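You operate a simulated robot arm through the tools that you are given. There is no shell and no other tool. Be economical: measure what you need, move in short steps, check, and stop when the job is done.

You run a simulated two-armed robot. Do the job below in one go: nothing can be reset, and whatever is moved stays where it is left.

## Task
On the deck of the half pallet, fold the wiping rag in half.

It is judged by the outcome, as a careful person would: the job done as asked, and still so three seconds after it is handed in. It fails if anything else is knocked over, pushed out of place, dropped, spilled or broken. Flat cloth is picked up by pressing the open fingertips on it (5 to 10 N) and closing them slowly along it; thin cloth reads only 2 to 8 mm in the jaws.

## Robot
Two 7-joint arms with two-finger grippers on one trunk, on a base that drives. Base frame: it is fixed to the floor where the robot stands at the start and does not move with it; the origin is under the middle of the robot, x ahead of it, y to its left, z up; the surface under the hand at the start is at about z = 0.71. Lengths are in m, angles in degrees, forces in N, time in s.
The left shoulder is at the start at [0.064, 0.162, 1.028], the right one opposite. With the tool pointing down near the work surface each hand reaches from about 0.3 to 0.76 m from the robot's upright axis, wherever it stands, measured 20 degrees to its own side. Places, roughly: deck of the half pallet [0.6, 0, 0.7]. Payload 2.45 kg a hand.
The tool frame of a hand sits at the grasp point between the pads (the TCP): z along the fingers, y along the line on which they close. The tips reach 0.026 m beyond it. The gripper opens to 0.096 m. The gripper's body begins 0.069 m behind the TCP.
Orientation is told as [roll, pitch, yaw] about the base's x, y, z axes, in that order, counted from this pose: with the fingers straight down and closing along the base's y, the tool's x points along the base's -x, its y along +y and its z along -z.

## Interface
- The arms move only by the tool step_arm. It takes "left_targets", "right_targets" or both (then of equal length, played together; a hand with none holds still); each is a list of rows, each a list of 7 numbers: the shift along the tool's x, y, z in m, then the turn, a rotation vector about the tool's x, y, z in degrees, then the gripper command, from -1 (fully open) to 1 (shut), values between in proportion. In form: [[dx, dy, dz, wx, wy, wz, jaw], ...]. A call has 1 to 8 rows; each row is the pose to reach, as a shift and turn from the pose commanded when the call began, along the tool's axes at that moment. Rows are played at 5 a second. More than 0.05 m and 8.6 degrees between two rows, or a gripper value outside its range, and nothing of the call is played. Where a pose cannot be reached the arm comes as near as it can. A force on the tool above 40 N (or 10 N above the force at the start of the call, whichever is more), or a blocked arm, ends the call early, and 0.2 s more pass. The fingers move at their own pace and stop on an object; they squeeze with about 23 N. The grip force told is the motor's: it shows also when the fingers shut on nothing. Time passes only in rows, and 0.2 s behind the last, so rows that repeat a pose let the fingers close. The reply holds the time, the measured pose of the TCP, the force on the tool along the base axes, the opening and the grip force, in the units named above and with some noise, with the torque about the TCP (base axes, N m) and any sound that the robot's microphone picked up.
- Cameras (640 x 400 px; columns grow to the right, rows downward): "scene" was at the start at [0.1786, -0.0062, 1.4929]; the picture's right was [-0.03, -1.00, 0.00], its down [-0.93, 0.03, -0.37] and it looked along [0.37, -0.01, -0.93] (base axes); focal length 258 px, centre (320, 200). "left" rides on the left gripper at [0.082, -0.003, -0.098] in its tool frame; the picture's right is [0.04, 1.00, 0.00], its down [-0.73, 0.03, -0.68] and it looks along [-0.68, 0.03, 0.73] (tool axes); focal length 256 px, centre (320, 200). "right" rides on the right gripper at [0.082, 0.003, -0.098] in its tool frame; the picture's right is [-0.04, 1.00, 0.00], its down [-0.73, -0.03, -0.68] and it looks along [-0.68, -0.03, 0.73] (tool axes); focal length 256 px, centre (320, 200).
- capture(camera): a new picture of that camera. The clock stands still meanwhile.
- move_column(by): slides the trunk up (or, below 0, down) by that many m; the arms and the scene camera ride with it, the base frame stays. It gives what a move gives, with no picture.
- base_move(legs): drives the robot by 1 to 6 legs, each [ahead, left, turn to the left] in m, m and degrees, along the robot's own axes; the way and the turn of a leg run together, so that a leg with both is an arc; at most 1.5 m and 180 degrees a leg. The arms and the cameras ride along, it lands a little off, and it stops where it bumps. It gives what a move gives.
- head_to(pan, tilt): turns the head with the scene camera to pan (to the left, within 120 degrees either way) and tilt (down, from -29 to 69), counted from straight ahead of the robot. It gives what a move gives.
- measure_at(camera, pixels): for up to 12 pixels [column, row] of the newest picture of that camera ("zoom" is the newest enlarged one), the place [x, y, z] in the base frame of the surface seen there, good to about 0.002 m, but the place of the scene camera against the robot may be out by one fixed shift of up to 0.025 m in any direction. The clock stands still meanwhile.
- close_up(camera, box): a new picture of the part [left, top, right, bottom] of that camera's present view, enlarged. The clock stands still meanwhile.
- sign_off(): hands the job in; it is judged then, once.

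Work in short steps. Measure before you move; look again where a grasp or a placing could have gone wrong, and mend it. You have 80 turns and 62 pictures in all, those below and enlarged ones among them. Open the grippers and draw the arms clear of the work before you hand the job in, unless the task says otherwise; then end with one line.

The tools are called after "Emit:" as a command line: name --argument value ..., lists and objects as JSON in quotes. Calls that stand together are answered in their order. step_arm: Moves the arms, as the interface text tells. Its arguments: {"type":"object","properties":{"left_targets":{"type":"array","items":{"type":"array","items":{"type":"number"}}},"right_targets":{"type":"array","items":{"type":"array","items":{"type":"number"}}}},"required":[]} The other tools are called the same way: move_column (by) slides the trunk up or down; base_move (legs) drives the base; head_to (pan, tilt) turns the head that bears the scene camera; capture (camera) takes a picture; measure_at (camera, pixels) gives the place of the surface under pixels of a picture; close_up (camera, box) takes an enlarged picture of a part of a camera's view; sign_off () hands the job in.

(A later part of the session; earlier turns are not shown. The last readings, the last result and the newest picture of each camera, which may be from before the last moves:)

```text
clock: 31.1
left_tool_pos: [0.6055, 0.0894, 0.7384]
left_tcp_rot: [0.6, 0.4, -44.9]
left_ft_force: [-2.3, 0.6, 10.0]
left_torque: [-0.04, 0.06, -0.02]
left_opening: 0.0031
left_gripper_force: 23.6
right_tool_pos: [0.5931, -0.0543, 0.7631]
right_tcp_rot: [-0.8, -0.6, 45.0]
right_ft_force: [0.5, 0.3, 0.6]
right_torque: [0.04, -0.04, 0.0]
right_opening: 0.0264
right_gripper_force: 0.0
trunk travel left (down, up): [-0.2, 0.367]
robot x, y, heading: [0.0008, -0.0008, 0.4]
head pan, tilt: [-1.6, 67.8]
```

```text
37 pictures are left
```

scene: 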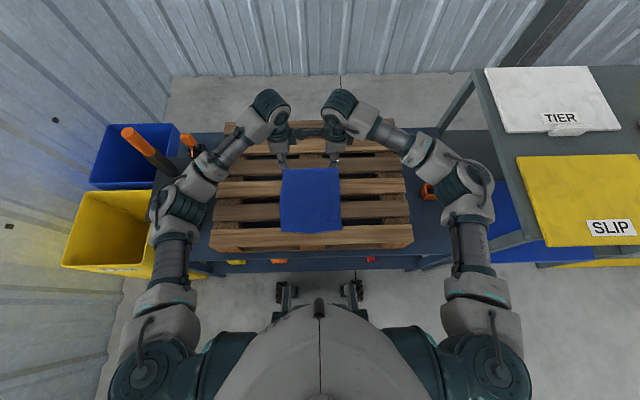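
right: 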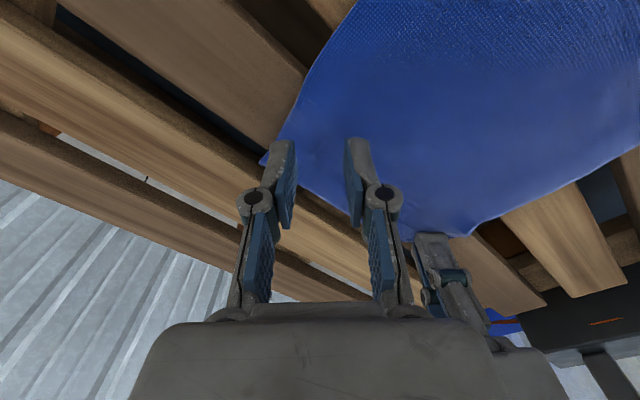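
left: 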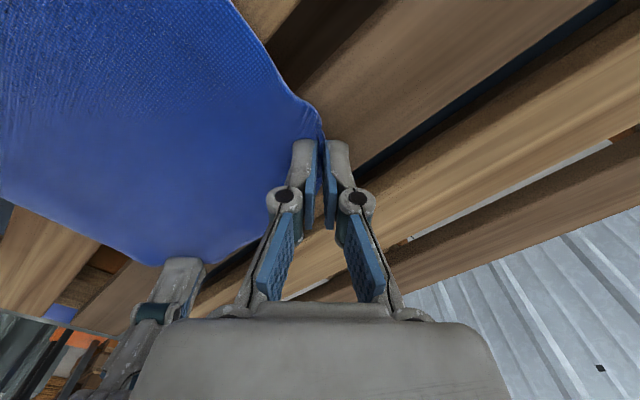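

Emit:
measure_at --camera "right" --pixels '[[264, 159], [268, 152], [285, 120], [310, 165], [320, 140]]'

```text
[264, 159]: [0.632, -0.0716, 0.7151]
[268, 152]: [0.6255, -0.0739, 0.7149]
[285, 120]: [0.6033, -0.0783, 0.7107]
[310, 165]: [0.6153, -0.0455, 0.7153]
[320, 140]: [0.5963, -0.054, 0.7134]
```

The corner now lies at (0.632, −0.072). I put the right TCP at (0.604, −0.054), so both fingers are on cloth over the slat, and press.

Emit:
step_arm --right_targets '[[-0.0078, -0.0078, 0.01, 0, 0, 0, 0.45], [-0.0078, -0.0078, 0.019, 0, 0, 0, 0.45], [-0.0078, -0.0078, 0.0225, 0, 0, 0, 0.45], [-0.0078, -0.0078, 0.025, 0, 0, 0, 0.45]]'

```text
clock: 32.0
left_tool_pos: [0.6052, 0.0884, 0.7382]
left_tcp_rot: [0.7, 0.4, -44.9]
left_ft_force: [0.6, 0.7, 7.5]
left_torque: [-0.02, 0.03, 0.01]
left_opening: 0.0031
left_gripper_force: 22.7
right_tool_pos: [0.6071, -0.0546, 0.7394]
right_tcp_rot: [-0.8, -0.8, 44.8]
right_ft_force: [-0.8, -1.6, 7.9]
right_torque: [-0.03, 0.11, 0.01]
right_opening: 0.0266
right_gripper_force: 0.1
trunk travel left (down, up): [-0.2, 0.367]
robot x, y, heading: [-0.0015, -0.0032, -0.1]
head pan, tilt: [-1.6, 67.8]
```

7.9 N, inner-heavy as wanted. Close slowly.

Emit:
step_arm --right_targets '[[0, 0, 0.0003, 0, 0, 0, 0.52], [0, 0, 0.0003, 0, 0, 0, 0.58], [0, 0, 0.0003, 0, 0, 0, 0.64], [0, 0, 0.0003, 0, 0, 0, 0.7], [0, 0, 0.0003, 0, 0, 0, 0.76], [0, 0, 0.0003, 0, 0, 0, 0.83], [0, 0, 0.0003, 0, 0, 0, 1], [0, 0, 0.0003, 0, 0, 0, 1]]'

Emit:
capture --camera "right"

```text
clock: 33.9
left_tool_pos: [0.6061, 0.0893, 0.7396]
left_tcp_rot: [0.6, 0.2, -44.9]
left_ft_force: [1.8, -0.6, 7.5]
left_torque: [-0.08, 0.03, 0.06]
left_opening: 0.003
left_gripper_force: 22.7
right_tool_pos: [0.6052, -0.054, 0.7373]
right_tcp_rot: [-0.8, -0.7, 44.9]
right_ft_force: [-0.9, 1.6, 10.7]
right_torque: [0.05, 0.01, -0.04]
right_opening: 0.0
right_gripper_force: 22.9
trunk travel left (down, up): [-0.2, 0.367]
robot x, y, heading: [-0.0052, 0.0004, 0.1]
head pan, tilt: [-1.6, 67.8]
```

```text
36 pictures are left
```

right: 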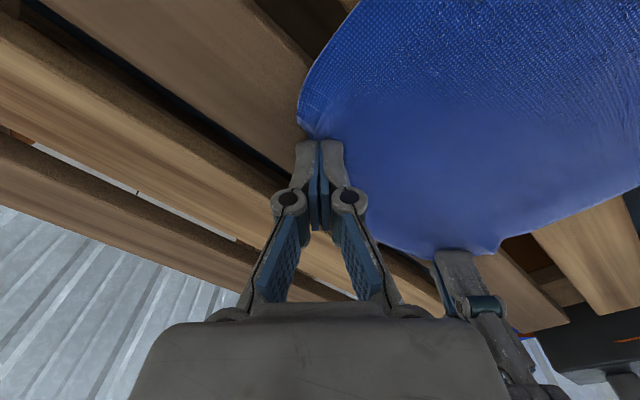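

Missed again. New plan: lift the left corner so the far edge rises off the deck, then straddle the raised edge with the right hand. I first draw the right hand up and away, and lift left 60 mm.

Emit:
step_arm --right_targets '[[0, 0, -0.02, 0, 0, 0, 1], [0.02, -0.02, -0.05, 0, 0, 0, 0.4], [0.05, -0.05, -0.08, 0, 0, 0, 0.2], [0.05, -0.05, -0.08, 0, 0, 0, 0.2]]' --left_targets '[[0, 0, -0.008, 0, 0, 0, 1], [0, 0, -0.02, 0, 0, 0, 1], [0, 0, -0.04, 0, 0, 0, 1], [0, 0, -0.06, 0, 0, 0, 1]]'

Emit:
capture --camera "right"

Emit:
close_up --camera "scene" --box '[230, 140, 390, 240]'

```text
refused: row 3 steps farther than a row can; nothing moved
```

```text
35 pictures are left
```

right: 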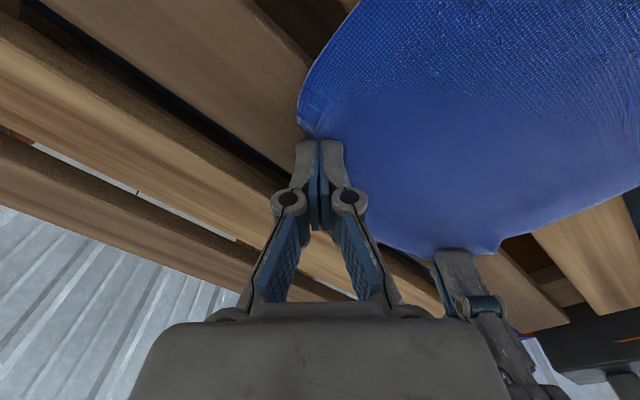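

```text
4.00 times, centred on (310, 190) of scene
```

zoom: 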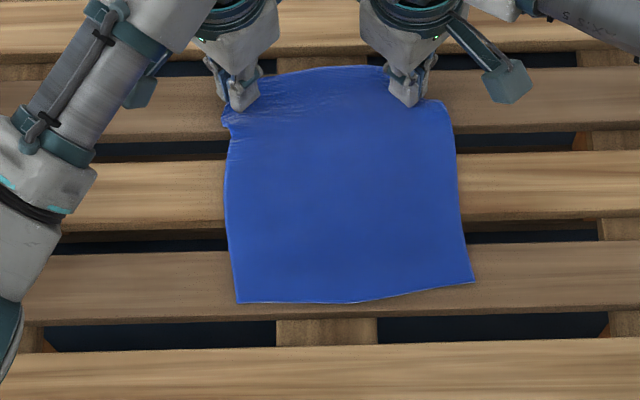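

Refused for step size; I repeat with smaller steps.

Emit:
step_arm --right_targets '[[0, 0, -0.02, 0, 0, 0, 1], [0.015, -0.015, -0.045, 0, 0, 0, 0.4], [0.03, -0.03, -0.07, 0, 0, 0, 0.2], [0.045, -0.045, -0.08, 0, 0, 0, 0.2]]' --left_targets '[[0, 0, -0.008, 0, 0, 0, 1], [0, 0, -0.02, 0, 0, 0, 1], [0, 0, -0.04, 0, 0, 0, 1], [0, 0, -0.06, 0, 0, 0, 1]]'

Emit:
capture --camera "right"

Emit:
close_up --camera "scene" --box '[230, 140, 390, 240]'

```text
clock: 34.9
left_tool_pos: [0.6061, 0.0861, 0.7991]
left_tcp_rot: [0.8, 0.3, -44.9]
left_ft_force: [0.1, -0.6, -0.1]
left_torque: [-0.01, 0.0, 0.03]
left_opening: 0.0029
left_gripper_force: 22.8
right_tool_pos: [0.6054, -0.1218, 0.8163]
right_tcp_rot: [-0.8, -0.7, 44.9]
right_ft_force: [-1.2, -0.6, -0.5]
right_torque: [-0.01, -0.01, 0.0]
right_opening: 0.0382
right_gripper_force: 0.0
trunk travel left (down, up): [-0.2, 0.367]
robot x, y, heading: [0.0049, -0.0001, -0.1]
head pan, tilt: [-1.6, 67.8]
```

```text
33 pictures are left
```

right: 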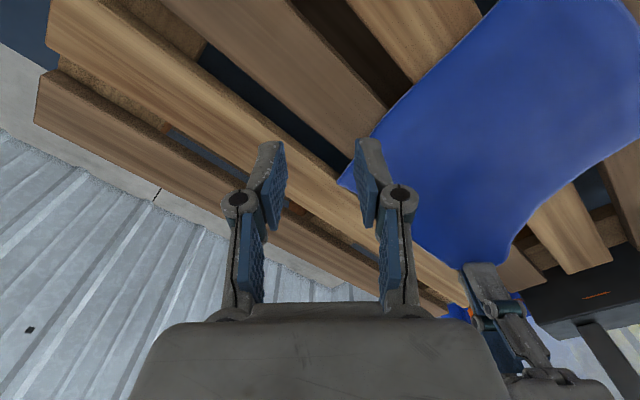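

```text
4.00 times, centred on (310, 190) of scene
```

zoom: 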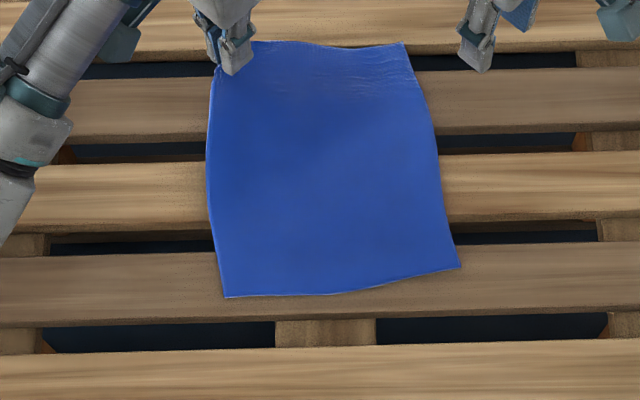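

The left hand holds the corner at z≈0.80 and the far edge slopes down to the right. I raise left another 60 mm and see how high the right corner gets.

Emit:
step_arm --left_targets '[[0, 0, -0.02, 0, 0, 0, 1], [0, 0, -0.04, 0, 0, 0, 1], [0, 0, -0.06, 0, 0, 0, 1], [0, 0, -0.06, 0, 0, 0, 1]]'

Emit:
capture --camera "right"

```text
clock: 35.9
left_tool_pos: [0.6074, 0.0867, 0.8585]
left_tcp_rot: [0.6, 0.3, -44.9]
left_ft_force: [0.2, -0.1, -0.5]
left_torque: [-0.04, 0.04, -0.03]
left_opening: 0.0031
left_gripper_force: 23.1
right_tool_pos: [0.6053, -0.1193, 0.8159]
right_tcp_rot: [-0.9, -0.7, 44.8]
right_ft_force: [0.2, -0.3, -0.7]
right_torque: [0.04, 0.0, -0.01]
right_opening: 0.0385
right_gripper_force: 0.1
trunk travel left (down, up): [-0.2, 0.367]
robot x, y, heading: [-0.0014, -0.0005, 0.2]
head pan, tilt: [-1.6, 67.8]
```

```text
31 pictures are left
```

right: 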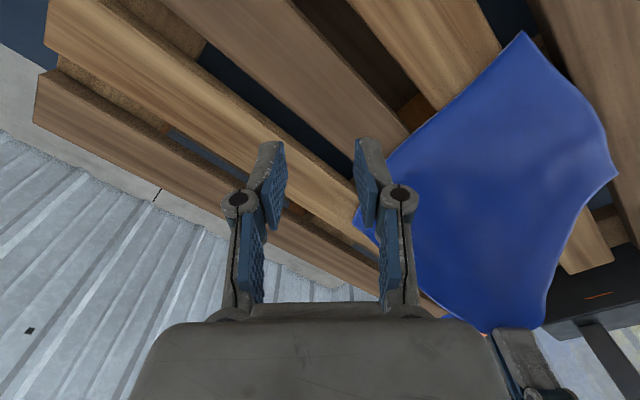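

I measure the far edge between the right corner (≈(358,222)) and the left hand.

Emit:
measure_at --camera "right" --pixels '[[358, 220], [355, 212], [368, 240], [415, 285], [425, 260], [440, 305], [480, 325], [390, 155], [430, 200], [520, 40], [610, 170]]'

Emit:
capture --camera "scene"

```text
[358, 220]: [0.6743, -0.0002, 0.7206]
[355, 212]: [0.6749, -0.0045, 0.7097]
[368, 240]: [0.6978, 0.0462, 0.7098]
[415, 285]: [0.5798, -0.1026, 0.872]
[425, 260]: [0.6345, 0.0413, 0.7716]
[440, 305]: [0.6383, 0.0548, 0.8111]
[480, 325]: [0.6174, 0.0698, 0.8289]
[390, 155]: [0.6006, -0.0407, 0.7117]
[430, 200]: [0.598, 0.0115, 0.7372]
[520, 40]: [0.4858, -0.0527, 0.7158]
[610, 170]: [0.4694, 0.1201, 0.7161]
```

```text
30 pictures are left
```

scene: 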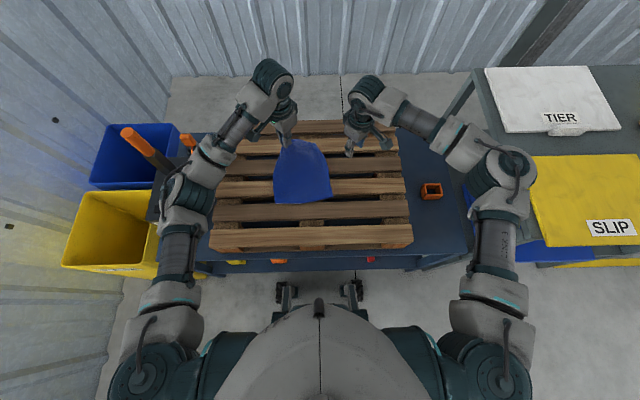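

The rag's far half is twisted and the rag has slid forward a bit (near edge now x≈0.47–0.486). I use the left grip to lay it flat again further forward, with the left grip point at about (0.665, 0.125), so the far edge ends over slat 5.

Emit:
step_arm --left_targets '[[-0.002, 0.01, 0.015, 0, 0, 0, 1], [-0.004, 0.02, 0.03, 0, 0, 0, 1], [-0.006, 0.03, 0.045, 0, 0, 0, 1], [-0.008, 0.04, 0.06, 0, 0, 0, 1], [-0.01, 0.05, 0.078, 0, 0, 0, 1], [-0.012, 0.06, 0.095, 0, 0, 0, 1], [-0.0141, 0.068, 0.113, 0, 0, 0, 1], [-0.0141, 0.068, 0.115, 0, 0, 0, 1]]'

Emit:
capture --camera "right"

Emit:
close_up --camera "scene" --box '[230, 120, 390, 220]'

```text
clock: 37.6
left_tool_pos: [0.6649, 0.1274, 0.7446]
left_tcp_rot: [0.6, 0.2, -45.0]
left_ft_force: [-0.5, -0.2, -0.3]
left_torque: [0.0, 0.04, -0.04]
left_opening: 0.0029
left_gripper_force: 22.7
right_tool_pos: [0.6053, -0.1195, 0.8158]
right_tcp_rot: [-0.8, -0.7, 44.9]
right_ft_force: [0.3, 0.4, -0.3]
right_torque: [-0.03, 0.0, 0.01]
right_opening: 0.0384
right_gripper_force: 0.0
trunk travel left (down, up): [-0.2, 0.367]
robot x, y, heading: [-0.0033, 0.0007, 0.0]
head pan, tilt: [-1.6, 67.8]
```

```text
29 pictures are left
```

right: 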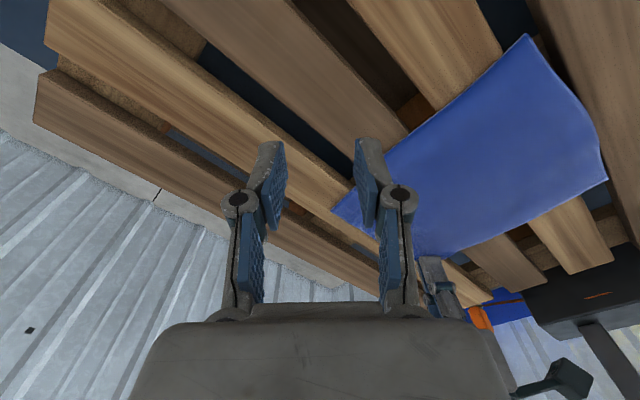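

```text
4.00 times, centred on (310, 170) of scene
```

zoom: 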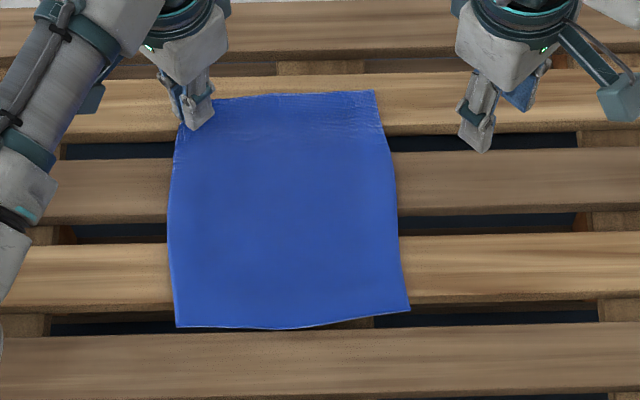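

The rag lies flat again with the far edge well on slat 5. I measure its corners and slat 5.

Emit:
measure_at --camera "right" --pixels '[[336, 208], [349, 193], [350, 215], [530, 40], [603, 178], [300, 205], [325, 175], [260, 165], [310, 190]]'

Emit:
measure_at --camera "zoom" --pixels '[[372, 93], [376, 112], [300, 96], [405, 308], [178, 324], [480, 132], [430, 90], [430, 70], [430, 135]]'

```text
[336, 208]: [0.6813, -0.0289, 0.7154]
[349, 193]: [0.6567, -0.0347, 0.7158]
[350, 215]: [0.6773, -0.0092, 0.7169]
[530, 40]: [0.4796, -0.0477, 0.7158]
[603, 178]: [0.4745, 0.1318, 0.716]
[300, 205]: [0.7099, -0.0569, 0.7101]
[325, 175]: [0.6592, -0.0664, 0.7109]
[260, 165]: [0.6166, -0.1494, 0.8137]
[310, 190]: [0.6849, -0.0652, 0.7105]
```

```text
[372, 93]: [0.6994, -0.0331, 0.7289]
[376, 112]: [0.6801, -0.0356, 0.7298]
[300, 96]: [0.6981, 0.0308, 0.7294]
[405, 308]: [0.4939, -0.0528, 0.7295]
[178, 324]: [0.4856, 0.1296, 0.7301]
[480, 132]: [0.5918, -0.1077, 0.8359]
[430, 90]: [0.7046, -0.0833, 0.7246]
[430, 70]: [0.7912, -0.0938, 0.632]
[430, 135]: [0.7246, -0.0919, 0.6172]
```

FR corner ≈ (0.685, −0.029), slat 5 spans x 0.655–0.71. I bring the right hand to (0.671, −0.015) with 24 mm opening, mirroring the left grasp that worked.

Emit:
step_arm --right_targets '[[-0.04, 0.013, 0.02, 0, 0, 0, 0.5], [-0.08, 0.02, 0.04, 0, 0, 0, 0.5], [-0.12, 0.027, 0.06, 0, 0, 0, 0.5], [-0.12, 0.027, 0.07, 0, 0, 0, 0.5], [-0.12, 0.027, 0.0745, 0, 0, 0, 0.5], [-0.12, 0.027, 0.0765, 0, 0, 0, 0.5]]'

Emit:
capture --camera "right"

```text
clock: 39.0
left_tool_pos: [0.6622, 0.1268, 0.7474]
left_tcp_rot: [0.8, 0.2, -44.9]
left_ft_force: [0.7, -0.3, -0.3]
left_torque: [-0.04, 0.04, 0.0]
left_opening: 0.0033
left_gripper_force: 22.9
right_tool_pos: [0.6208, -0.034, 0.7361]
right_tcp_rot: [-1.4, -1.0, 44.7]
right_ft_force: [4.2, -13.1, 35.9]
right_torque: [-0.96, -0.08, 0.34]
right_opening: 0.0247
right_gripper_force: 11.2
right hand out of reach, approached as far as the arm can: row 1, 2, 3, 4, 5, 6
trunk travel left (down, up): [-0.2, 0.367]
robot x, y, heading: [-0.0017, -0.0007, 0.0]
head pan, tilt: [-1.6, 67.8]
```

```text
27 pictures are left
```

right: 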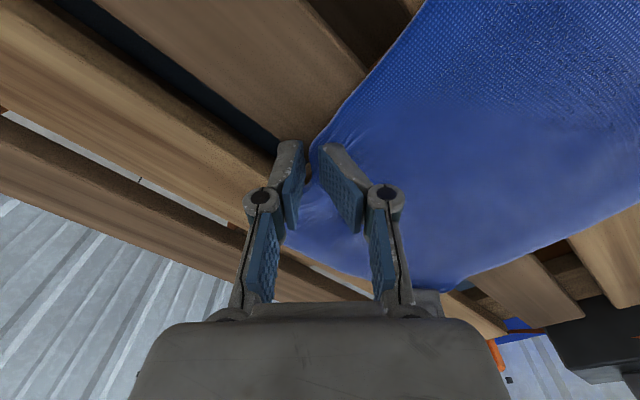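

The right hand could not reach with 45° yaw: it ended at (0.621, −0.034) pressing 36 N. I lift it straight up at once.

Emit:
step_arm --right_targets '[[0, 0, -0.01, 0, 0, 0, 0.5], [0, 0, -0.03, 0, 0, 0, 0.4], [0, 0, -0.06, 0, 0, 0, 0.4]]'

Emit:
capture --camera "right"

```text
clock: 39.9
left_tool_pos: [0.6647, 0.1279, 0.7443]
left_tcp_rot: [0.6, 0.3, -44.9]
left_ft_force: [-0.2, 0.1, -0.4]
left_torque: [-0.01, 0.05, -0.01]
left_opening: 0.0029
left_gripper_force: 22.9
right_tool_pos: [0.6178, -0.0295, 0.7922]
right_tcp_rot: [-0.7, -0.6, 44.9]
right_ft_force: [-0.1, 0.6, 0.3]
right_torque: [0.01, -0.02, 0.02]
right_opening: 0.0286
right_gripper_force: 0.0
trunk travel left (down, up): [-0.2, 0.367]
robot x, y, heading: [0.0002, 0.0018, 0.1]
head pan, tilt: [-1.6, 67.8]
```

```text
26 pictures are left
```

right: 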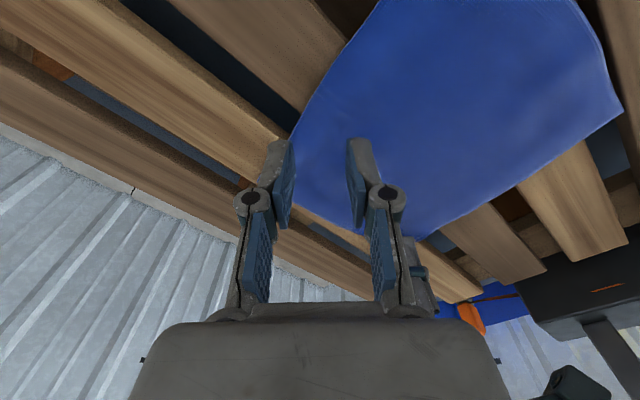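

The cloth is unharmed. I turn the right hand back to about 5° yaw (better reach) at this height.

Emit:
step_arm --right_targets '[[0, 0, -0.01, 0, 0, 8, 0.375], [0, 0, -0.01, 0, 0, 16, 0.375], [0, 0, -0.01, 0, 0, 24, 0.375], [0, 0, -0.01, 0, 0, 32, 0.375], [0, 0, -0.01, 0, 0, 40, 0.375]]'

```text
clock: 41.0
left_tool_pos: [0.6648, 0.1282, 0.7431]
left_tcp_rot: [0.5, 0.3, -45.0]
left_ft_force: [-0.3, -0.1, 0.6]
left_torque: [-0.01, 0.02, -0.02]
left_opening: 0.0028
left_gripper_force: 23.0
right_tool_pos: [0.6193, -0.0303, 0.8037]
right_tcp_rot: [-0.2, -1.0, 4.8]
right_ft_force: [-0.1, -0.9, 0.4]
right_torque: [0.02, 0.01, 0.0]
right_opening: 0.0299
right_gripper_force: 0.0
trunk travel left (down, up): [-0.2, 0.367]
robot x, y, heading: [-0.0012, 0.0021, 0.1]
head pan, tilt: [-1.6, 67.8]
```

Now I move right over the far-right corner, to (0.672, −0.005, 0.76).

Emit:
step_arm --right_targets '[[-0.02, 0.007, 0.01, -0.6, 0, 0, 0.375], [-0.04, 0.014, 0.02, -0.6, 0, 0, 0.375], [-0.055, 0.0205, 0.03, -0.6, 0, 0, 0.375], [-0.055, 0.0205, 0.044, -0.6, 0, 0, 0.375]]'

Emit:
capture --camera "right"

```text
clock: 42.0
left_tool_pos: [0.6646, 0.1285, 0.7436]
left_tcp_rot: [0.5, 0.3, -44.9]
left_ft_force: [0.0, -0.1, 0.0]
left_torque: [0.0, 0.02, 0.02]
left_opening: 0.0027
left_gripper_force: 23.4
right_tool_pos: [0.6764, -0.0027, 0.7604]
right_tcp_rot: [0.5, -1.0, 5.0]
right_ft_force: [0.1, -0.3, 0.4]
right_torque: [0.01, -0.01, 0.02]
right_opening: 0.0298
right_gripper_force: 0.1
trunk travel left (down, up): [-0.2, 0.367]
robot x, y, heading: [-0.0008, 0.0003, -0.4]
head pan, tilt: [-1.6, 67.8]
```

```text
25 pictures are left
```

right: 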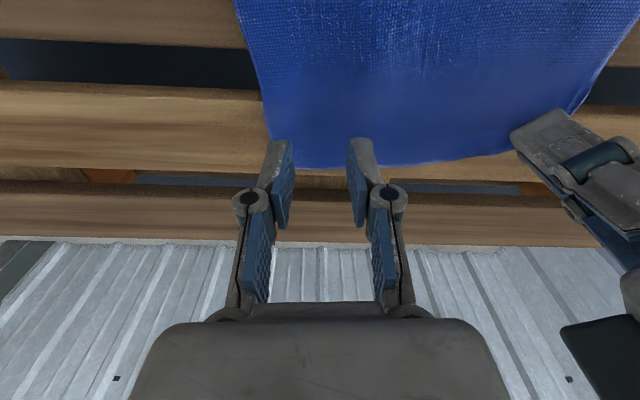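

Emit:
measure_at --camera "right" --pixels '[[270, 137], [300, 165], [340, 165], [320, 120], [400, 160], [265, 110], [500, 150]]'

```text
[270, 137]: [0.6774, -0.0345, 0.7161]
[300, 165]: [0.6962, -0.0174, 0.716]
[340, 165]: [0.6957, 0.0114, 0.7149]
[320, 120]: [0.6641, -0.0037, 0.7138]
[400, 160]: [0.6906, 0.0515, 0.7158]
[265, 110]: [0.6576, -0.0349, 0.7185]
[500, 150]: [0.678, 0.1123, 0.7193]
```

Far edge is at x≈0.695, corner ≈ (0.692, −0.033); both fingers are over cloth on slat 5. I descend and press.

Emit:
step_arm --right_targets '[[-0.003, 0, 0.01, 0.5, 0, 0, 0.375], [-0.003, 0, 0.017, 0.5, 0, 0, 0.375], [-0.003, 0, 0.02, 0.5, 0, 0, 0.375], [-0.003, 0, 0.0225, 0.5, 0, 0, 0.375]]'

```text
clock: 43.0
left_tool_pos: [0.6652, 0.1285, 0.7441]
left_tcp_rot: [0.7, 0.2, -44.9]
left_ft_force: [-0.6, -0.1, -0.3]
left_torque: [0.0, 0.03, -0.02]
left_opening: 0.0029
left_gripper_force: 22.7
right_tool_pos: [0.6791, -0.0024, 0.7384]
right_tcp_rot: [-0.1, -1.1, 4.9]
right_ft_force: [1.0, 0.1, 7.2]
right_torque: [-0.01, 0.0, 0.02]
right_opening: 0.03
right_gripper_force: 0.0
trunk travel left (down, up): [-0.2, 0.367]
robot x, y, heading: [-0.0008, 0.0007, -0.1]
head pan, tilt: [-1.6, 67.8]
```

Balanced load, 7.2 N. I close slowly.

Emit:
step_arm --right_targets '[[0, 0, 0.0005, 0, 0, 0, 0.42], [0, 0, 0.0005, 0, 0, 0, 0.48], [0, 0, 0.0005, 0, 0, 0, 0.54], [0, 0, 0.0005, 0, 0, 0, 0.6], [0, 0, 0.0005, 0, 0, 0, 0.66], [0, 0, 0.0005, 0, 0, 0, 0.72], [0, 0, 0.0005, 0, 0, 0, 0.78], [0, 0, 0.0005, 0, 0, 0, 0.84]]'

Emit:
step_arm --right_targets '[[0, 0, 0, 0, 0, 0, 0.92], [0, 0, 0, 0, 0, 0, 1], [0, 0, 0, 0, 0, 0, 1]]'

Emit:
capture --camera "right"

```text
clock: 44.9
left_tool_pos: [0.6638, 0.1283, 0.745]
left_tcp_rot: [0.6, 0.2, -45.1]
left_ft_force: [0.3, -5.3, 0.4]
left_torque: [-0.14, 0.01, 0.01]
left_opening: 0.0033
left_gripper_force: 23.6
right_tool_pos: [0.6771, -0.0017, 0.7389]
right_tcp_rot: [0.1, -1.1, 5.0]
right_ft_force: [-1.2, 4.3, 16.7]
right_torque: [0.1, 0.04, 0.05]
right_opening: 0.0082
right_gripper_force: 0.4
trunk travel left (down, up): [-0.2, 0.367]
robot x, y, heading: [-0.0019, 0.0013, -0.1]
head pan, tilt: [-1.6, 67.8]
```

```text
clock: 45.6
left_tool_pos: [0.6643, 0.1273, 0.7441]
left_tcp_rot: [0.5, 0.2, -45.0]
left_ft_force: [0.6, -7.7, -0.2]
left_torque: [-0.26, 0.0, -0.03]
left_opening: 0.003
left_gripper_force: 23.0
right_tool_pos: [0.677, -0.0025, 0.7388]
right_tcp_rot: [0.0, -1.1, 4.9]
right_ft_force: [-1.4, 8.5, 17.6]
right_torque: [0.21, 0.05, 0.04]
right_opening: 0.0048
right_gripper_force: 23.1
trunk travel left (down, up): [-0.2, 0.367]
robot x, y, heading: [-0.0002, 0.0023, -0.1]
head pan, tilt: [-1.6, 67.8]
```

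```text
24 pictures are left
```

right: 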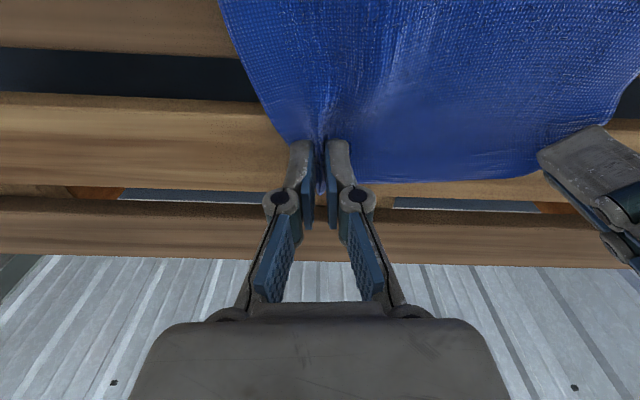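

Both hands hold cloth (3.0 and 4.8 mm). I now lift and carry both corners back along an arc, first half to the top, tilting the right hand gradually so its edge flips.

Emit:
step_arm --left_targets '[[0.0007, -0.0035, -0.023, 0, 0, 0, 1], [0.0057, -0.0113, -0.044, 0, 0, 0, 1], [0.0149, -0.0219, -0.0625, 0, 0, 0, 1], [0.0269, -0.0354, -0.077, 0, 0, 0, 1], [0.0413, -0.0513, -0.0855, 0, 0, 0, 1], [0.0569, -0.0682, -0.0885, 0, 0, 0, 1]]' --right_targets '[[0.003, 0.0003, -0.023, 0, -5, 0, 1], [0.012, 0.0005, -0.044, 0, -10, 0, 1], [0.026, 0.0013, -0.0625, 0, -15, 0, 1], [0.044, 0.0023, -0.077, 0, -20, 0, 1], [0.0654, 0.0037, -0.0855, 0, -25, 0, 1], [0.0884, 0.0047, -0.0885, 0, -30, 0, 1]]'

Emit:
close_up --camera "scene" --box '[220, 110, 400, 222]'

```text
clock: 47.0
left_tool_pos: [0.5758, 0.118, 0.8325]
left_tcp_rot: [0.6, 0.2, -44.8]
left_ft_force: [0.0, -2.2, -0.2]
left_torque: [-0.09, -0.04, -0.03]
left_opening: 0.0029
left_gripper_force: 23.0
right_tool_pos: [0.5869, -0.007, 0.8237]
right_tcp_rot: [0.0, -31.1, 4.9]
right_ft_force: [-0.5, 2.0, -0.4]
right_torque: [-0.01, -0.02, 0.09]
right_opening: 0.0046
right_gripper_force: 23.3
trunk travel left (down, up): [-0.2, 0.367]
robot x, y, heading: [-0.0008, -0.0017, 0.1]
head pan, tilt: [-1.6, 67.8]
```

```text
3.56 times, centred on (310, 166) of scene
```

zoom: 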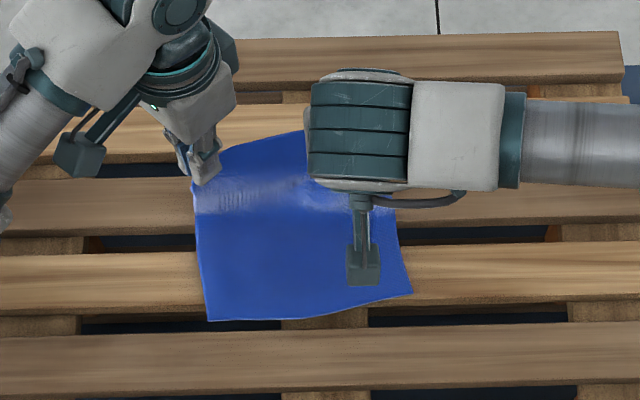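

Both corners hold, and the bottom half stays put. I measure the near corners at zoom (210,318) and (409,292) for the landing.

Emit:
measure_at --camera "zoom" --pixels '[[212, 317], [407, 290], [310, 312], [200, 250], [396, 240]]'

```text
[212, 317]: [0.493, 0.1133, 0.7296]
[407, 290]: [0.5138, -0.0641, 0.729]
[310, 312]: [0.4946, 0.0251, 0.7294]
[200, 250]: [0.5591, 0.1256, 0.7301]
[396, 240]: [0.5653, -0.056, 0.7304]
```

Corrected by the known scene shift, near corners are ≈(0.481, 0.117) and (0.501, −0.060). I carry left to (0.490, 0.100) and right to (0.505, −0.027), down to TCP z≈0.75.

Emit:
step_arm --left_targets '[[0.0127, -0.0198, 0.007, 0, 0, 0, 1], [0.0255, -0.0382, 0.024, 0, 0, 0, 1], [0.0361, -0.0544, 0.046, 0, 0, 0, 1], [0.0438, -0.0665, 0.067, 0, 0, 0, 1], [0.0481, -0.0735, 0.082, 0, 0, 0, 1]]' --right_targets '[[0.0223, -0.0031, -0.0064, 0, -2, 0, 1], [0.0487, -0.0063, -0.0036, 0, -4, 0, 1], [0.0748, -0.0097, 0.004, 0, -6, 0, 1], [0.0954, -0.0116, 0.0126, 0, -8, 0, 1], [0.1096, -0.0129, 0.0204, 0, -8, 0, 1]]'

Emit:
capture --camera "left"

Emit:
close_up --camera "scene" --box '[220, 120, 400, 232]'

```text
clock: 48.2
left_tool_pos: [0.4913, 0.1008, 0.75]
left_tcp_rot: [0.5, 0.2, -44.9]
left_ft_force: [2.5, -6.4, 1.1]
left_torque: [-0.22, -0.06, -0.01]
left_opening: 0.003
left_gripper_force: 23.3
right_tool_pos: [0.5046, -0.0265, 0.751]
right_tcp_rot: [0.1, -39.1, 4.8]
right_ft_force: [-0.8, 7.1, 1.4]
right_torque: [0.11, 0.03, 0.2]
right_opening: 0.0045
right_gripper_force: 23.3
trunk travel left (down, up): [-0.2, 0.367]
robot x, y, heading: [0.0017, 0.0018, 0.1]
head pan, tilt: [-1.6, 67.8]
```

```text
22 pictures are left
```

left: 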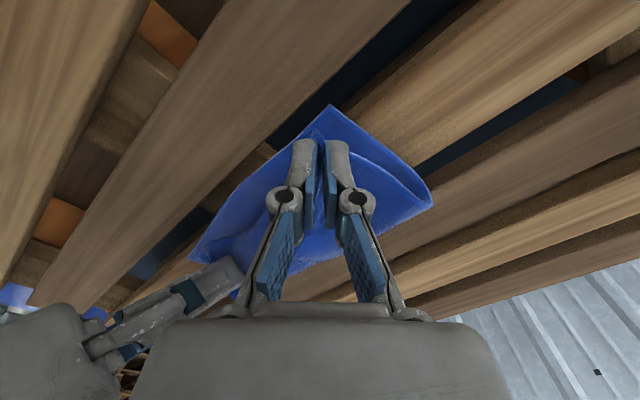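

```text
3.56 times, centred on (310, 176) of scene
```

zoom: 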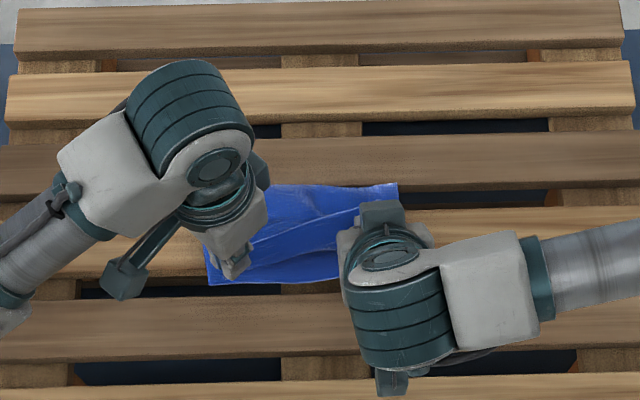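

The far edge now lies on the near part with the fold at the far side. I relax the sideways tension by a few mm, lower 1.5 mm, and open the jaws a little.

Emit:
step_arm --left_targets '[[-0.002, -0.002, 0.0015, 0, 0, 0, 1], [-0.002, -0.002, 0.0015, 0, 0, 0, 0.8], [-0.002, -0.002, 0.0015, 0, 0, 0, 0.6], [-0.002, -0.002, 0.0015, 0, 0, 0, 0.5]]' --right_targets '[[0.001, 0.004, 0.001, 0, 0, 0, 1], [0.001, 0.004, 0.001, 0, 0, 0, 0.8], [0.001, 0.004, 0.001, 0, 0, 0, 0.6], [0.001, 0.004, 0.001, 0, 0, 0, 0.5]]'

Emit:
capture --camera "left"

Emit:
capture --camera "right"

```text
clock: 49.2
left_tool_pos: [0.4906, 0.0981, 0.7491]
left_tcp_rot: [0.6, 0.3, -44.9]
left_ft_force: [-0.1, -0.5, 0.0]
left_torque: [-0.01, -0.01, 0.02]
left_opening: 0.024
left_gripper_force: 0.0
right_tool_pos: [0.5039, -0.0246, 0.7499]
right_tcp_rot: [-0.1, -38.9, 4.9]
right_ft_force: [1.0, -0.7, 2.0]
right_torque: [0.03, -0.04, -0.01]
right_opening: 0.0229
right_gripper_force: 0.1
trunk travel left (down, up): [-0.2, 0.367]
robot x, y, heading: [-0.0025, -0.0003, 0.1]
head pan, tilt: [-1.6, 67.8]
```

```text
20 pictures are left
```

left: 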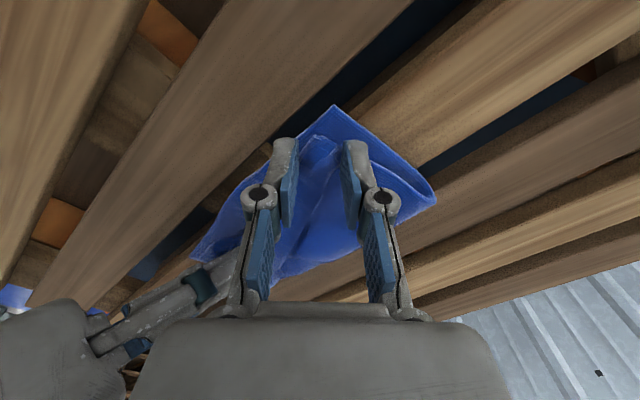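

```text
19 pictures are left
```

right: 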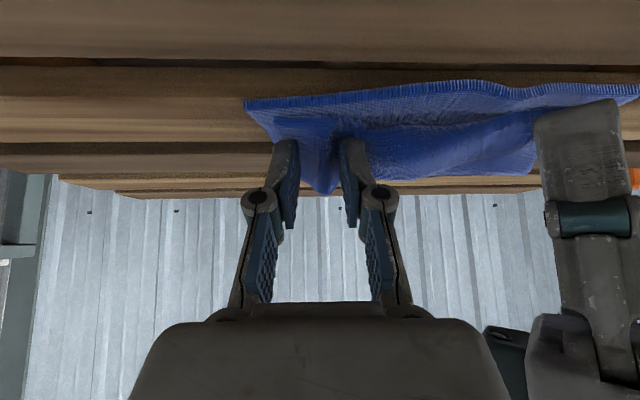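

Released. I draw both hands back along their fingers, then outward.

Emit:
step_arm --left_targets '[[0, 0, -0.01, 0, 0, 0, 0.5], [0, 0, -0.03, 0, 0, 0, 0.5], [0, 0, -0.06, 0, 0, 0, 0.5], [0, 0, -0.1, 0, 0, 0, 0.5], [0.03, 0.03, -0.11, 0, 0, 0, 0.5], [0.06, 0.06, -0.11, 0, 0, 0, 0.5], [0.09, 0.09, -0.11, 0, 0, 0, 0.5]]' --right_targets '[[0, 0, -0.01, 0, 0, 0, 0.5], [0, 0, -0.03, 0, 0, 0, 0.5], [0, 0, -0.06, 0, 5, 0, 0.5], [0, 0, -0.1, 0, 12, 0, 0.5], [0, -0.04, -0.12, 0, 19, 0, 0.5], [0, -0.08, -0.13, 0, 26, 0, 0.5], [0, -0.12, -0.14, 0, 34, 0, 0.5]]'

Emit:
close_up --camera "scene" --box '[230, 130, 390, 230]'

Emit:
capture --camera "left"

```text
clock: 50.9
left_tool_pos: [0.488, 0.2247, 0.8589]
left_tcp_rot: [0.7, 0.4, -45.0]
left_ft_force: [-0.7, -0.9, -0.2]
left_torque: [0.0, 0.0, 0.0]
left_opening: 0.0239
left_gripper_force: 0.0
right_tool_pos: [0.4265, -0.1495, 0.861]
right_tcp_rot: [0.0, -4.9, 5.0]
right_ft_force: [-0.2, -0.4, 0.3]
right_torque: [0.02, 0.02, 0.0]
right_opening: 0.0239
right_gripper_force: 0.1
trunk travel left (down, up): [-0.2, 0.367]
robot x, y, heading: [-0.0025, -0.0025, 0.3]
head pan, tilt: [-1.6, 67.8]
```

```text
4.00 times, centred on (310, 180) of scene
```

zoom: 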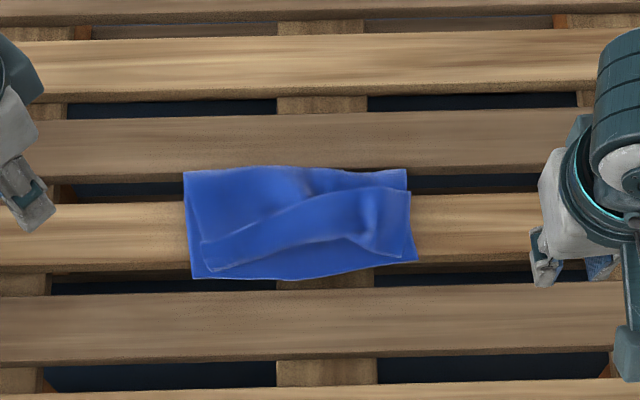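

```text
17 pictures are left
```

left: 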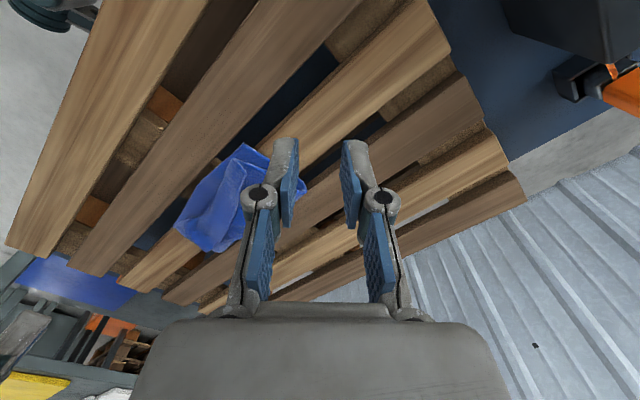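

The rag is folded, but the top layer shows a band (zoom (200,245)–(405,195)) that may be its edge folded back. I look closer and measure heights.

Emit:
close_up --camera "scene" --box '[270, 165, 340, 209]'

Emit:
measure_at --camera "zoom" --pixels '[[150, 120], [300, 100], [300, 200], [300, 260], [300, 300], [520, 150], [540, 200], [540, 250], [200, 270], [150, 230], [400, 200], [420, 300]]'

```text
9.09 times, centred on (305, 187) of scene
```

zoom: 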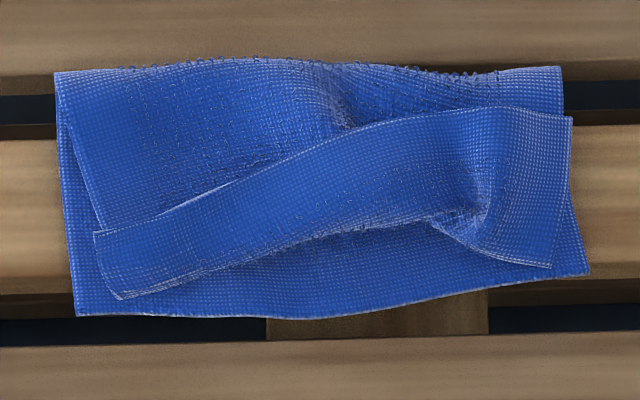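

```text
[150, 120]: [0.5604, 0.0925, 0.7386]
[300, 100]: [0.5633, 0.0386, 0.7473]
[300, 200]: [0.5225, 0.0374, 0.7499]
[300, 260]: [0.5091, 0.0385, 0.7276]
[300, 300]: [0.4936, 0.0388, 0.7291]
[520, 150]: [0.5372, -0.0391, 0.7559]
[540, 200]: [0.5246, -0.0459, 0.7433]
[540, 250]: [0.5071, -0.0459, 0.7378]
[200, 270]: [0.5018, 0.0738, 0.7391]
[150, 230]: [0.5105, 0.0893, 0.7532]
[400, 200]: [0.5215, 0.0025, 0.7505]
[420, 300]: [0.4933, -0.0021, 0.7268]
```

I check the lip's shape from the right wrist camera as well before mending it.

Emit:
close_up --camera "right" --box '[300, 0, 640, 212]'

```text
1.88 times, centred on (470, 106) of right
```

zoom: 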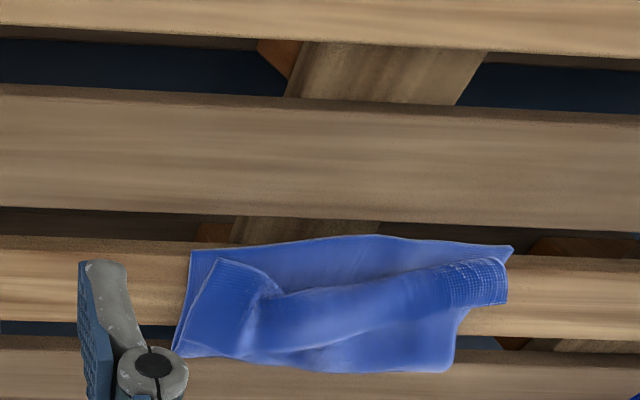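

The lip is turned back at the left and middle; its free edge runs about from (0.498, 0.093) to (0.525, 0.04), while the right corner is fine. I'll flip the lip with the left hand, fingers 55 mm apart along that edge, sweeping toward the near side. First the yaw.

Emit:
step_arm --left_targets '[[0, 0, 0, 0, 0, -8.5, -0.15], [0, 0, 0, 0, 0, -17, -0.15], [0, 0, 0, 0, 0, -25.5, -0.15], [0, 0, 0, 0, 0, -34, -0.15], [0, 0, 0, 0, 0, -42.5, -0.15], [0, 0, 0, 0, 0, -51, -0.15], [0, 0, 0, 0, 0, -59.5, -0.15], [0, 0, 0, 0, 0, -68, -0.15]]'

```text
clock: 52.6
left_tool_pos: [0.4896, 0.2245, 0.8594]
left_tcp_rot: [0.5, -0.4, 23.2]
left_ft_force: [-1.1, -0.1, 0.5]
left_torque: [0.01, 0.0, 0.02]
left_opening: 0.0551
left_gripper_force: 0.1
right_tool_pos: [0.427, -0.1489, 0.8606]
right_tcp_rot: [-0.1, -4.9, 5.0]
right_ft_force: [-0.6, 0.3, 1.0]
right_torque: [0.01, 0.01, 0.0]
right_opening: 0.024
right_gripper_force: 0.1
trunk travel left (down, up): [-0.2, 0.367]
robot x, y, heading: [0.0005, -0.0011, -0.0]
head pan, tilt: [-1.6, 67.8]
```

Now over the rag's fold side, at (0.540, 0.080, 0.80), and look with the left camera.

Emit:
step_arm --left_targets '[[0.002, -0.038, 0.01, 0, 0, 0, -0.15], [0.005, -0.076, 0.025, 0, 0, 0, -0.15], [0.007, -0.115, 0.04, 0, 0, 0, -0.15], [0.0097, -0.153, 0.06, 0, 0, 0, -0.15]]'

Emit:
capture --camera "left"

```text
clock: 53.6
left_tool_pos: [0.5441, 0.0779, 0.7964]
left_tcp_rot: [0.6, -0.4, 23.1]
left_ft_force: [0.3, -0.9, 0.2]
left_torque: [0.01, -0.01, 0.02]
left_opening: 0.0551
left_gripper_force: 0.1
right_tool_pos: [0.4278, -0.1507, 0.8598]
right_tcp_rot: [0.1, -5.1, 4.9]
right_ft_force: [0.8, 0.1, 0.0]
right_torque: [0.01, -0.02, -0.01]
right_opening: 0.0242
right_gripper_force: 0.0
trunk travel left (down, up): [-0.2, 0.367]
robot x, y, heading: [-0.0008, 0.0002, -0.0]
head pan, tilt: [-1.6, 67.8]
```

```text
14 pictures are left
```

left: 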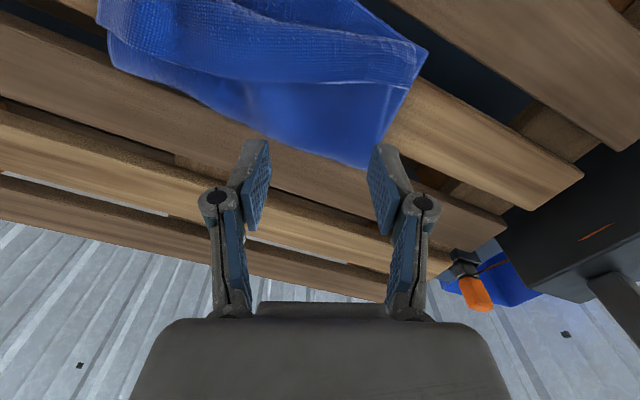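

I measure the lip's edge and the top layer behind it.

Emit:
measure_at --camera "left" --pixels '[[408, 84], [412, 70], [350, 81], [300, 82], [250, 78], [210, 68], [300, 65], [300, 100], [300, 130], [380, 130], [230, 100], [360, 60]]'

Emit:
close_up --camera "left" --box '[90, 0, 440, 219]'

```text
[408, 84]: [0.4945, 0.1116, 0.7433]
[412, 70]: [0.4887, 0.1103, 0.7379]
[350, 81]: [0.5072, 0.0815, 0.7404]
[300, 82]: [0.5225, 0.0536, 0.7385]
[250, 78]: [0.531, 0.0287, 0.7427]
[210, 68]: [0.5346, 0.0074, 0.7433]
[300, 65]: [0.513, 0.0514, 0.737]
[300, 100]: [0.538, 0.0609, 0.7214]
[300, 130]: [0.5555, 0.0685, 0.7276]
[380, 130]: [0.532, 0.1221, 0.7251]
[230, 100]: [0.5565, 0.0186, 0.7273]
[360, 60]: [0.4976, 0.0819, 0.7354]
```

```text
1.83 times, centred on (265, 110) of left
```

zoom: 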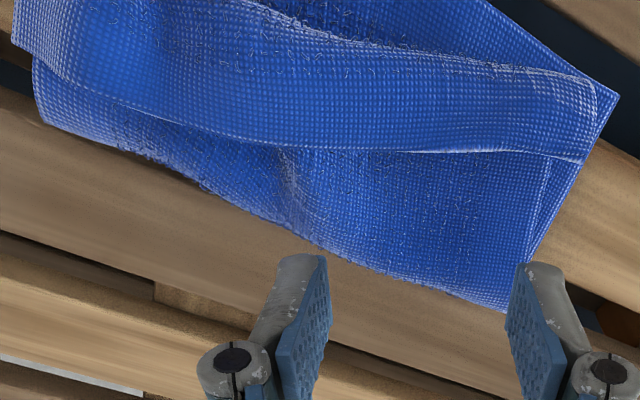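

The lip edge floats at z≈0.740, about 15 mm above the layer behind it, so fingertips at z≈0.728 will catch it. I descend behind it and sweep 60 mm toward the near side.

Emit:
step_arm --left_targets '[[0.012, 0.005, 0.02, 0, 0, 0, -0.15], [0.012, 0.005, 0.0435, 0, 0, 0, -0.15], [0.024, 0.005, 0.0435, 0, 0, 0, -0.15], [0.036, 0.005, 0.0435, 0, 0, 0, -0.15], [0.048, 0.005, 0.043, 0, 0, 0, -0.15], [0.06, 0.005, 0.042, 0, 0, 0, -0.15], [0.072, 0.005, 0.041, 0, 0, 0, -0.15]]'

Emit:
capture --camera "left"

```text
clock: 55.2
left_tool_pos: [0.4728, 0.0569, 0.7555]
left_tcp_rot: [0.5, -0.5, 23.1]
left_ft_force: [0.2, -0.2, -0.6]
left_torque: [0.0, 0.01, 0.01]
left_opening: 0.0553
left_gripper_force: 0.0
right_tool_pos: [0.4265, -0.1504, 0.8598]
right_tcp_rot: [0.0, -5.0, 4.9]
right_ft_force: [-0.1, 1.6, 0.3]
right_torque: [0.01, 0.0, 0.03]
right_opening: 0.0239
right_gripper_force: 0.1
trunk travel left (down, up): [-0.2, 0.367]
robot x, y, heading: [-0.0021, 0.0024, -0.1]
head pan, tilt: [-1.6, 67.8]
```

```text
12 pictures are left
```

left: 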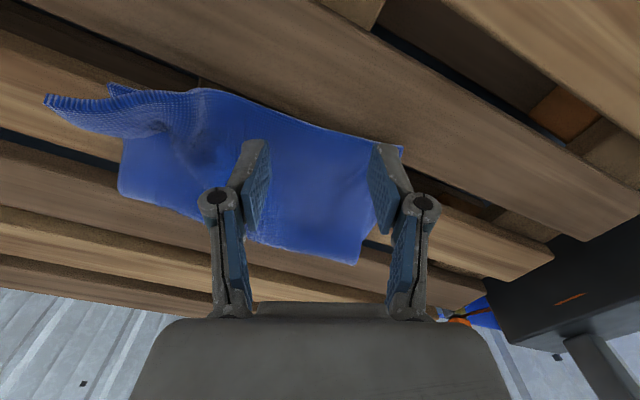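

The lip flipped over at the left and middle. I lift the left hand clear and look at the whole.

Emit:
step_arm --left_targets '[[0.005, 0, -0.03, 0, 0, 0, -0.15], [0.0, 0.03, -0.06, 0, 0, 0, -0.15], [0, 0.07, -0.08, 0, 0, 0, -0.15], [0, 0.11, -0.09, 0, 0, 0, -0.15], [0, 0.15, -0.09, 0, 0, 0, -0.15]]'

Emit:
close_up --camera "scene" --box '[265, 160, 345, 210]'

```text
clock: 56.5
left_tool_pos: [0.4142, 0.1933, 0.8473]
left_tcp_rot: [0.4, -0.4, 23.0]
left_ft_force: [-0.6, 0.7, 0.6]
left_torque: [-0.04, -0.01, 0.02]
left_opening: 0.0551
left_gripper_force: 0.1
right_tool_pos: [0.4275, -0.1491, 0.8609]
right_tcp_rot: [-0.1, -5.0, 4.9]
right_ft_force: [0.1, 1.0, 0.1]
right_torque: [0.0, 0.01, 0.02]
right_opening: 0.024
right_gripper_force: 0.0
trunk travel left (down, up): [-0.2, 0.367]
robot x, y, heading: [0.0008, -0.0012, -0.0]
head pan, tilt: [-1.6, 67.8]
```

```text
8.00 times, centred on (305, 185) of scene
```

zoom: 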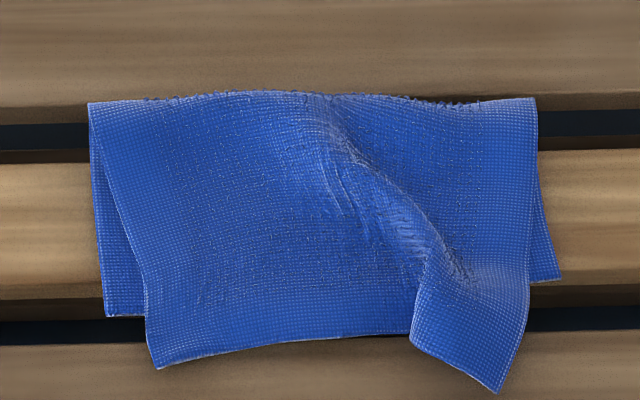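

The fold is now clean, but the top layer overshoots the near edge by about 2 cm at left and 4–5 cm at right, with a diagonal ridge. I measure it precisely to decide on a correction.

Emit:
measure_at --camera "zoom" --pixels '[[109, 312], [157, 364], [300, 345], [412, 340], [493, 386], [557, 277], [530, 101], [92, 107], [320, 98], [430, 240], [300, 250], [480, 330]]'

```text
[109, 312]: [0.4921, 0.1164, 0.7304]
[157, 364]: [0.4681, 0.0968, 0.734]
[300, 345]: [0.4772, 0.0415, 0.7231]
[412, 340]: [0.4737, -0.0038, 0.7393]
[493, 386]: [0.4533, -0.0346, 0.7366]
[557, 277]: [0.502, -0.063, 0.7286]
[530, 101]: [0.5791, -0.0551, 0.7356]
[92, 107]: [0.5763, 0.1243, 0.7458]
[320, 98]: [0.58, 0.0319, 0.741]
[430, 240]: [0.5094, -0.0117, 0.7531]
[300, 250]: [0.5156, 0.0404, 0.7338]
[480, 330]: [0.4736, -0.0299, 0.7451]
```

Corrected, the top right corner is at (0.441, −0.031) and should be at (0.4895, −0.059); it forms a narrow raised tongue, easy to pinch across y. I bring the right hand above it at (0.452, −0.018), 46 mm open.

Emit:
step_arm --right_targets '[[-0.007, 0.032, 0.02, 0, 1.5, 0, 0.04], [-0.014, 0.064, 0.04, 0, 3, 0, 0.04], [-0.021, 0.096, 0.06, 0, 5, 0, 0.04], [-0.028, 0.1285, 0.08, 0, 5, 0, 0.04], [-0.028, 0.1285, 0.095, 0, 5, 0, 0.04]]'

Emit:
capture --camera "right"

```text
clock: 57.6
left_tool_pos: [0.4154, 0.1921, 0.8472]
left_tcp_rot: [0.5, -0.4, 23.0]
left_ft_force: [-0.1, 0.4, 0.8]
left_torque: [0.02, -0.01, -0.02]
left_opening: 0.0553
left_gripper_force: 0.1
right_tool_pos: [0.452, -0.0174, 0.7654]
right_tcp_rot: [-0.1, -0.1, 4.8]
right_ft_force: [-0.4, 0.8, -0.2]
right_torque: [0.02, -0.01, 0.01]
right_opening: 0.0461
right_gripper_force: 0.2
trunk travel left (down, up): [-0.2, 0.367]
robot x, y, heading: [0.0013, -0.0038, 0.1]
head pan, tilt: [-1.6, 67.8]
```

```text
10 pictures are left
```

right: 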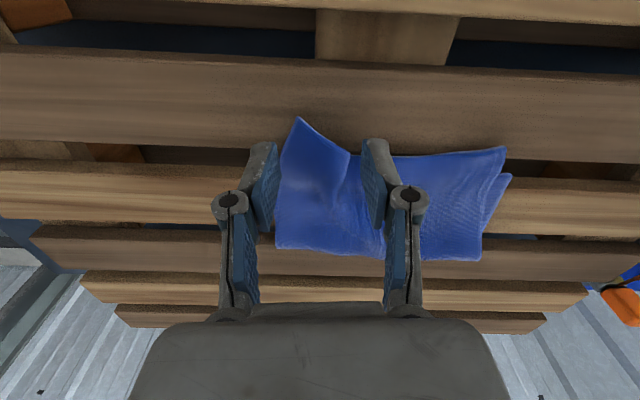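

The tongue sits between the fingers. I descend to just above the slat and close.

Emit:
step_arm --right_targets '[[0, 0, 0.012, 0, 0, 0, 0.04], [0, 0, 0.024, 0, 0, 0, 0.04], [0, 0, 0.0255, 0, 0, 0, 0.2], [0, 0, 0.0255, 0, 0, 0, 0.4], [0, 0, 0.0255, 0, 0, 0, 0.6], [0, 0, 0.0255, 0, 0, 0, 0.8], [0, 0, 0.0255, 0, 0, 0, 1], [0, 0, 0.0255, 0, 0, 0, 1]]'

```text
clock: 59.5
left_tool_pos: [0.414, 0.1931, 0.8479]
left_tcp_rot: [0.4, -0.5, 23.1]
left_ft_force: [-0.3, 0.0, 0.2]
left_torque: [-0.01, -0.02, 0.02]
left_opening: 0.0553
left_gripper_force: 0.2
right_tool_pos: [0.451, -0.0175, 0.7406]
right_tcp_rot: [-0.2, 0.0, 4.9]
right_ft_force: [-0.9, 0.2, 0.0]
right_torque: [-0.04, 0.02, -0.05]
right_opening: 0.0042
right_gripper_force: 22.7
trunk travel left (down, up): [-0.2, 0.367]
robot x, y, heading: [-0.0003, 0.0011, 0.0]
head pan, tilt: [-1.6, 67.8]
```

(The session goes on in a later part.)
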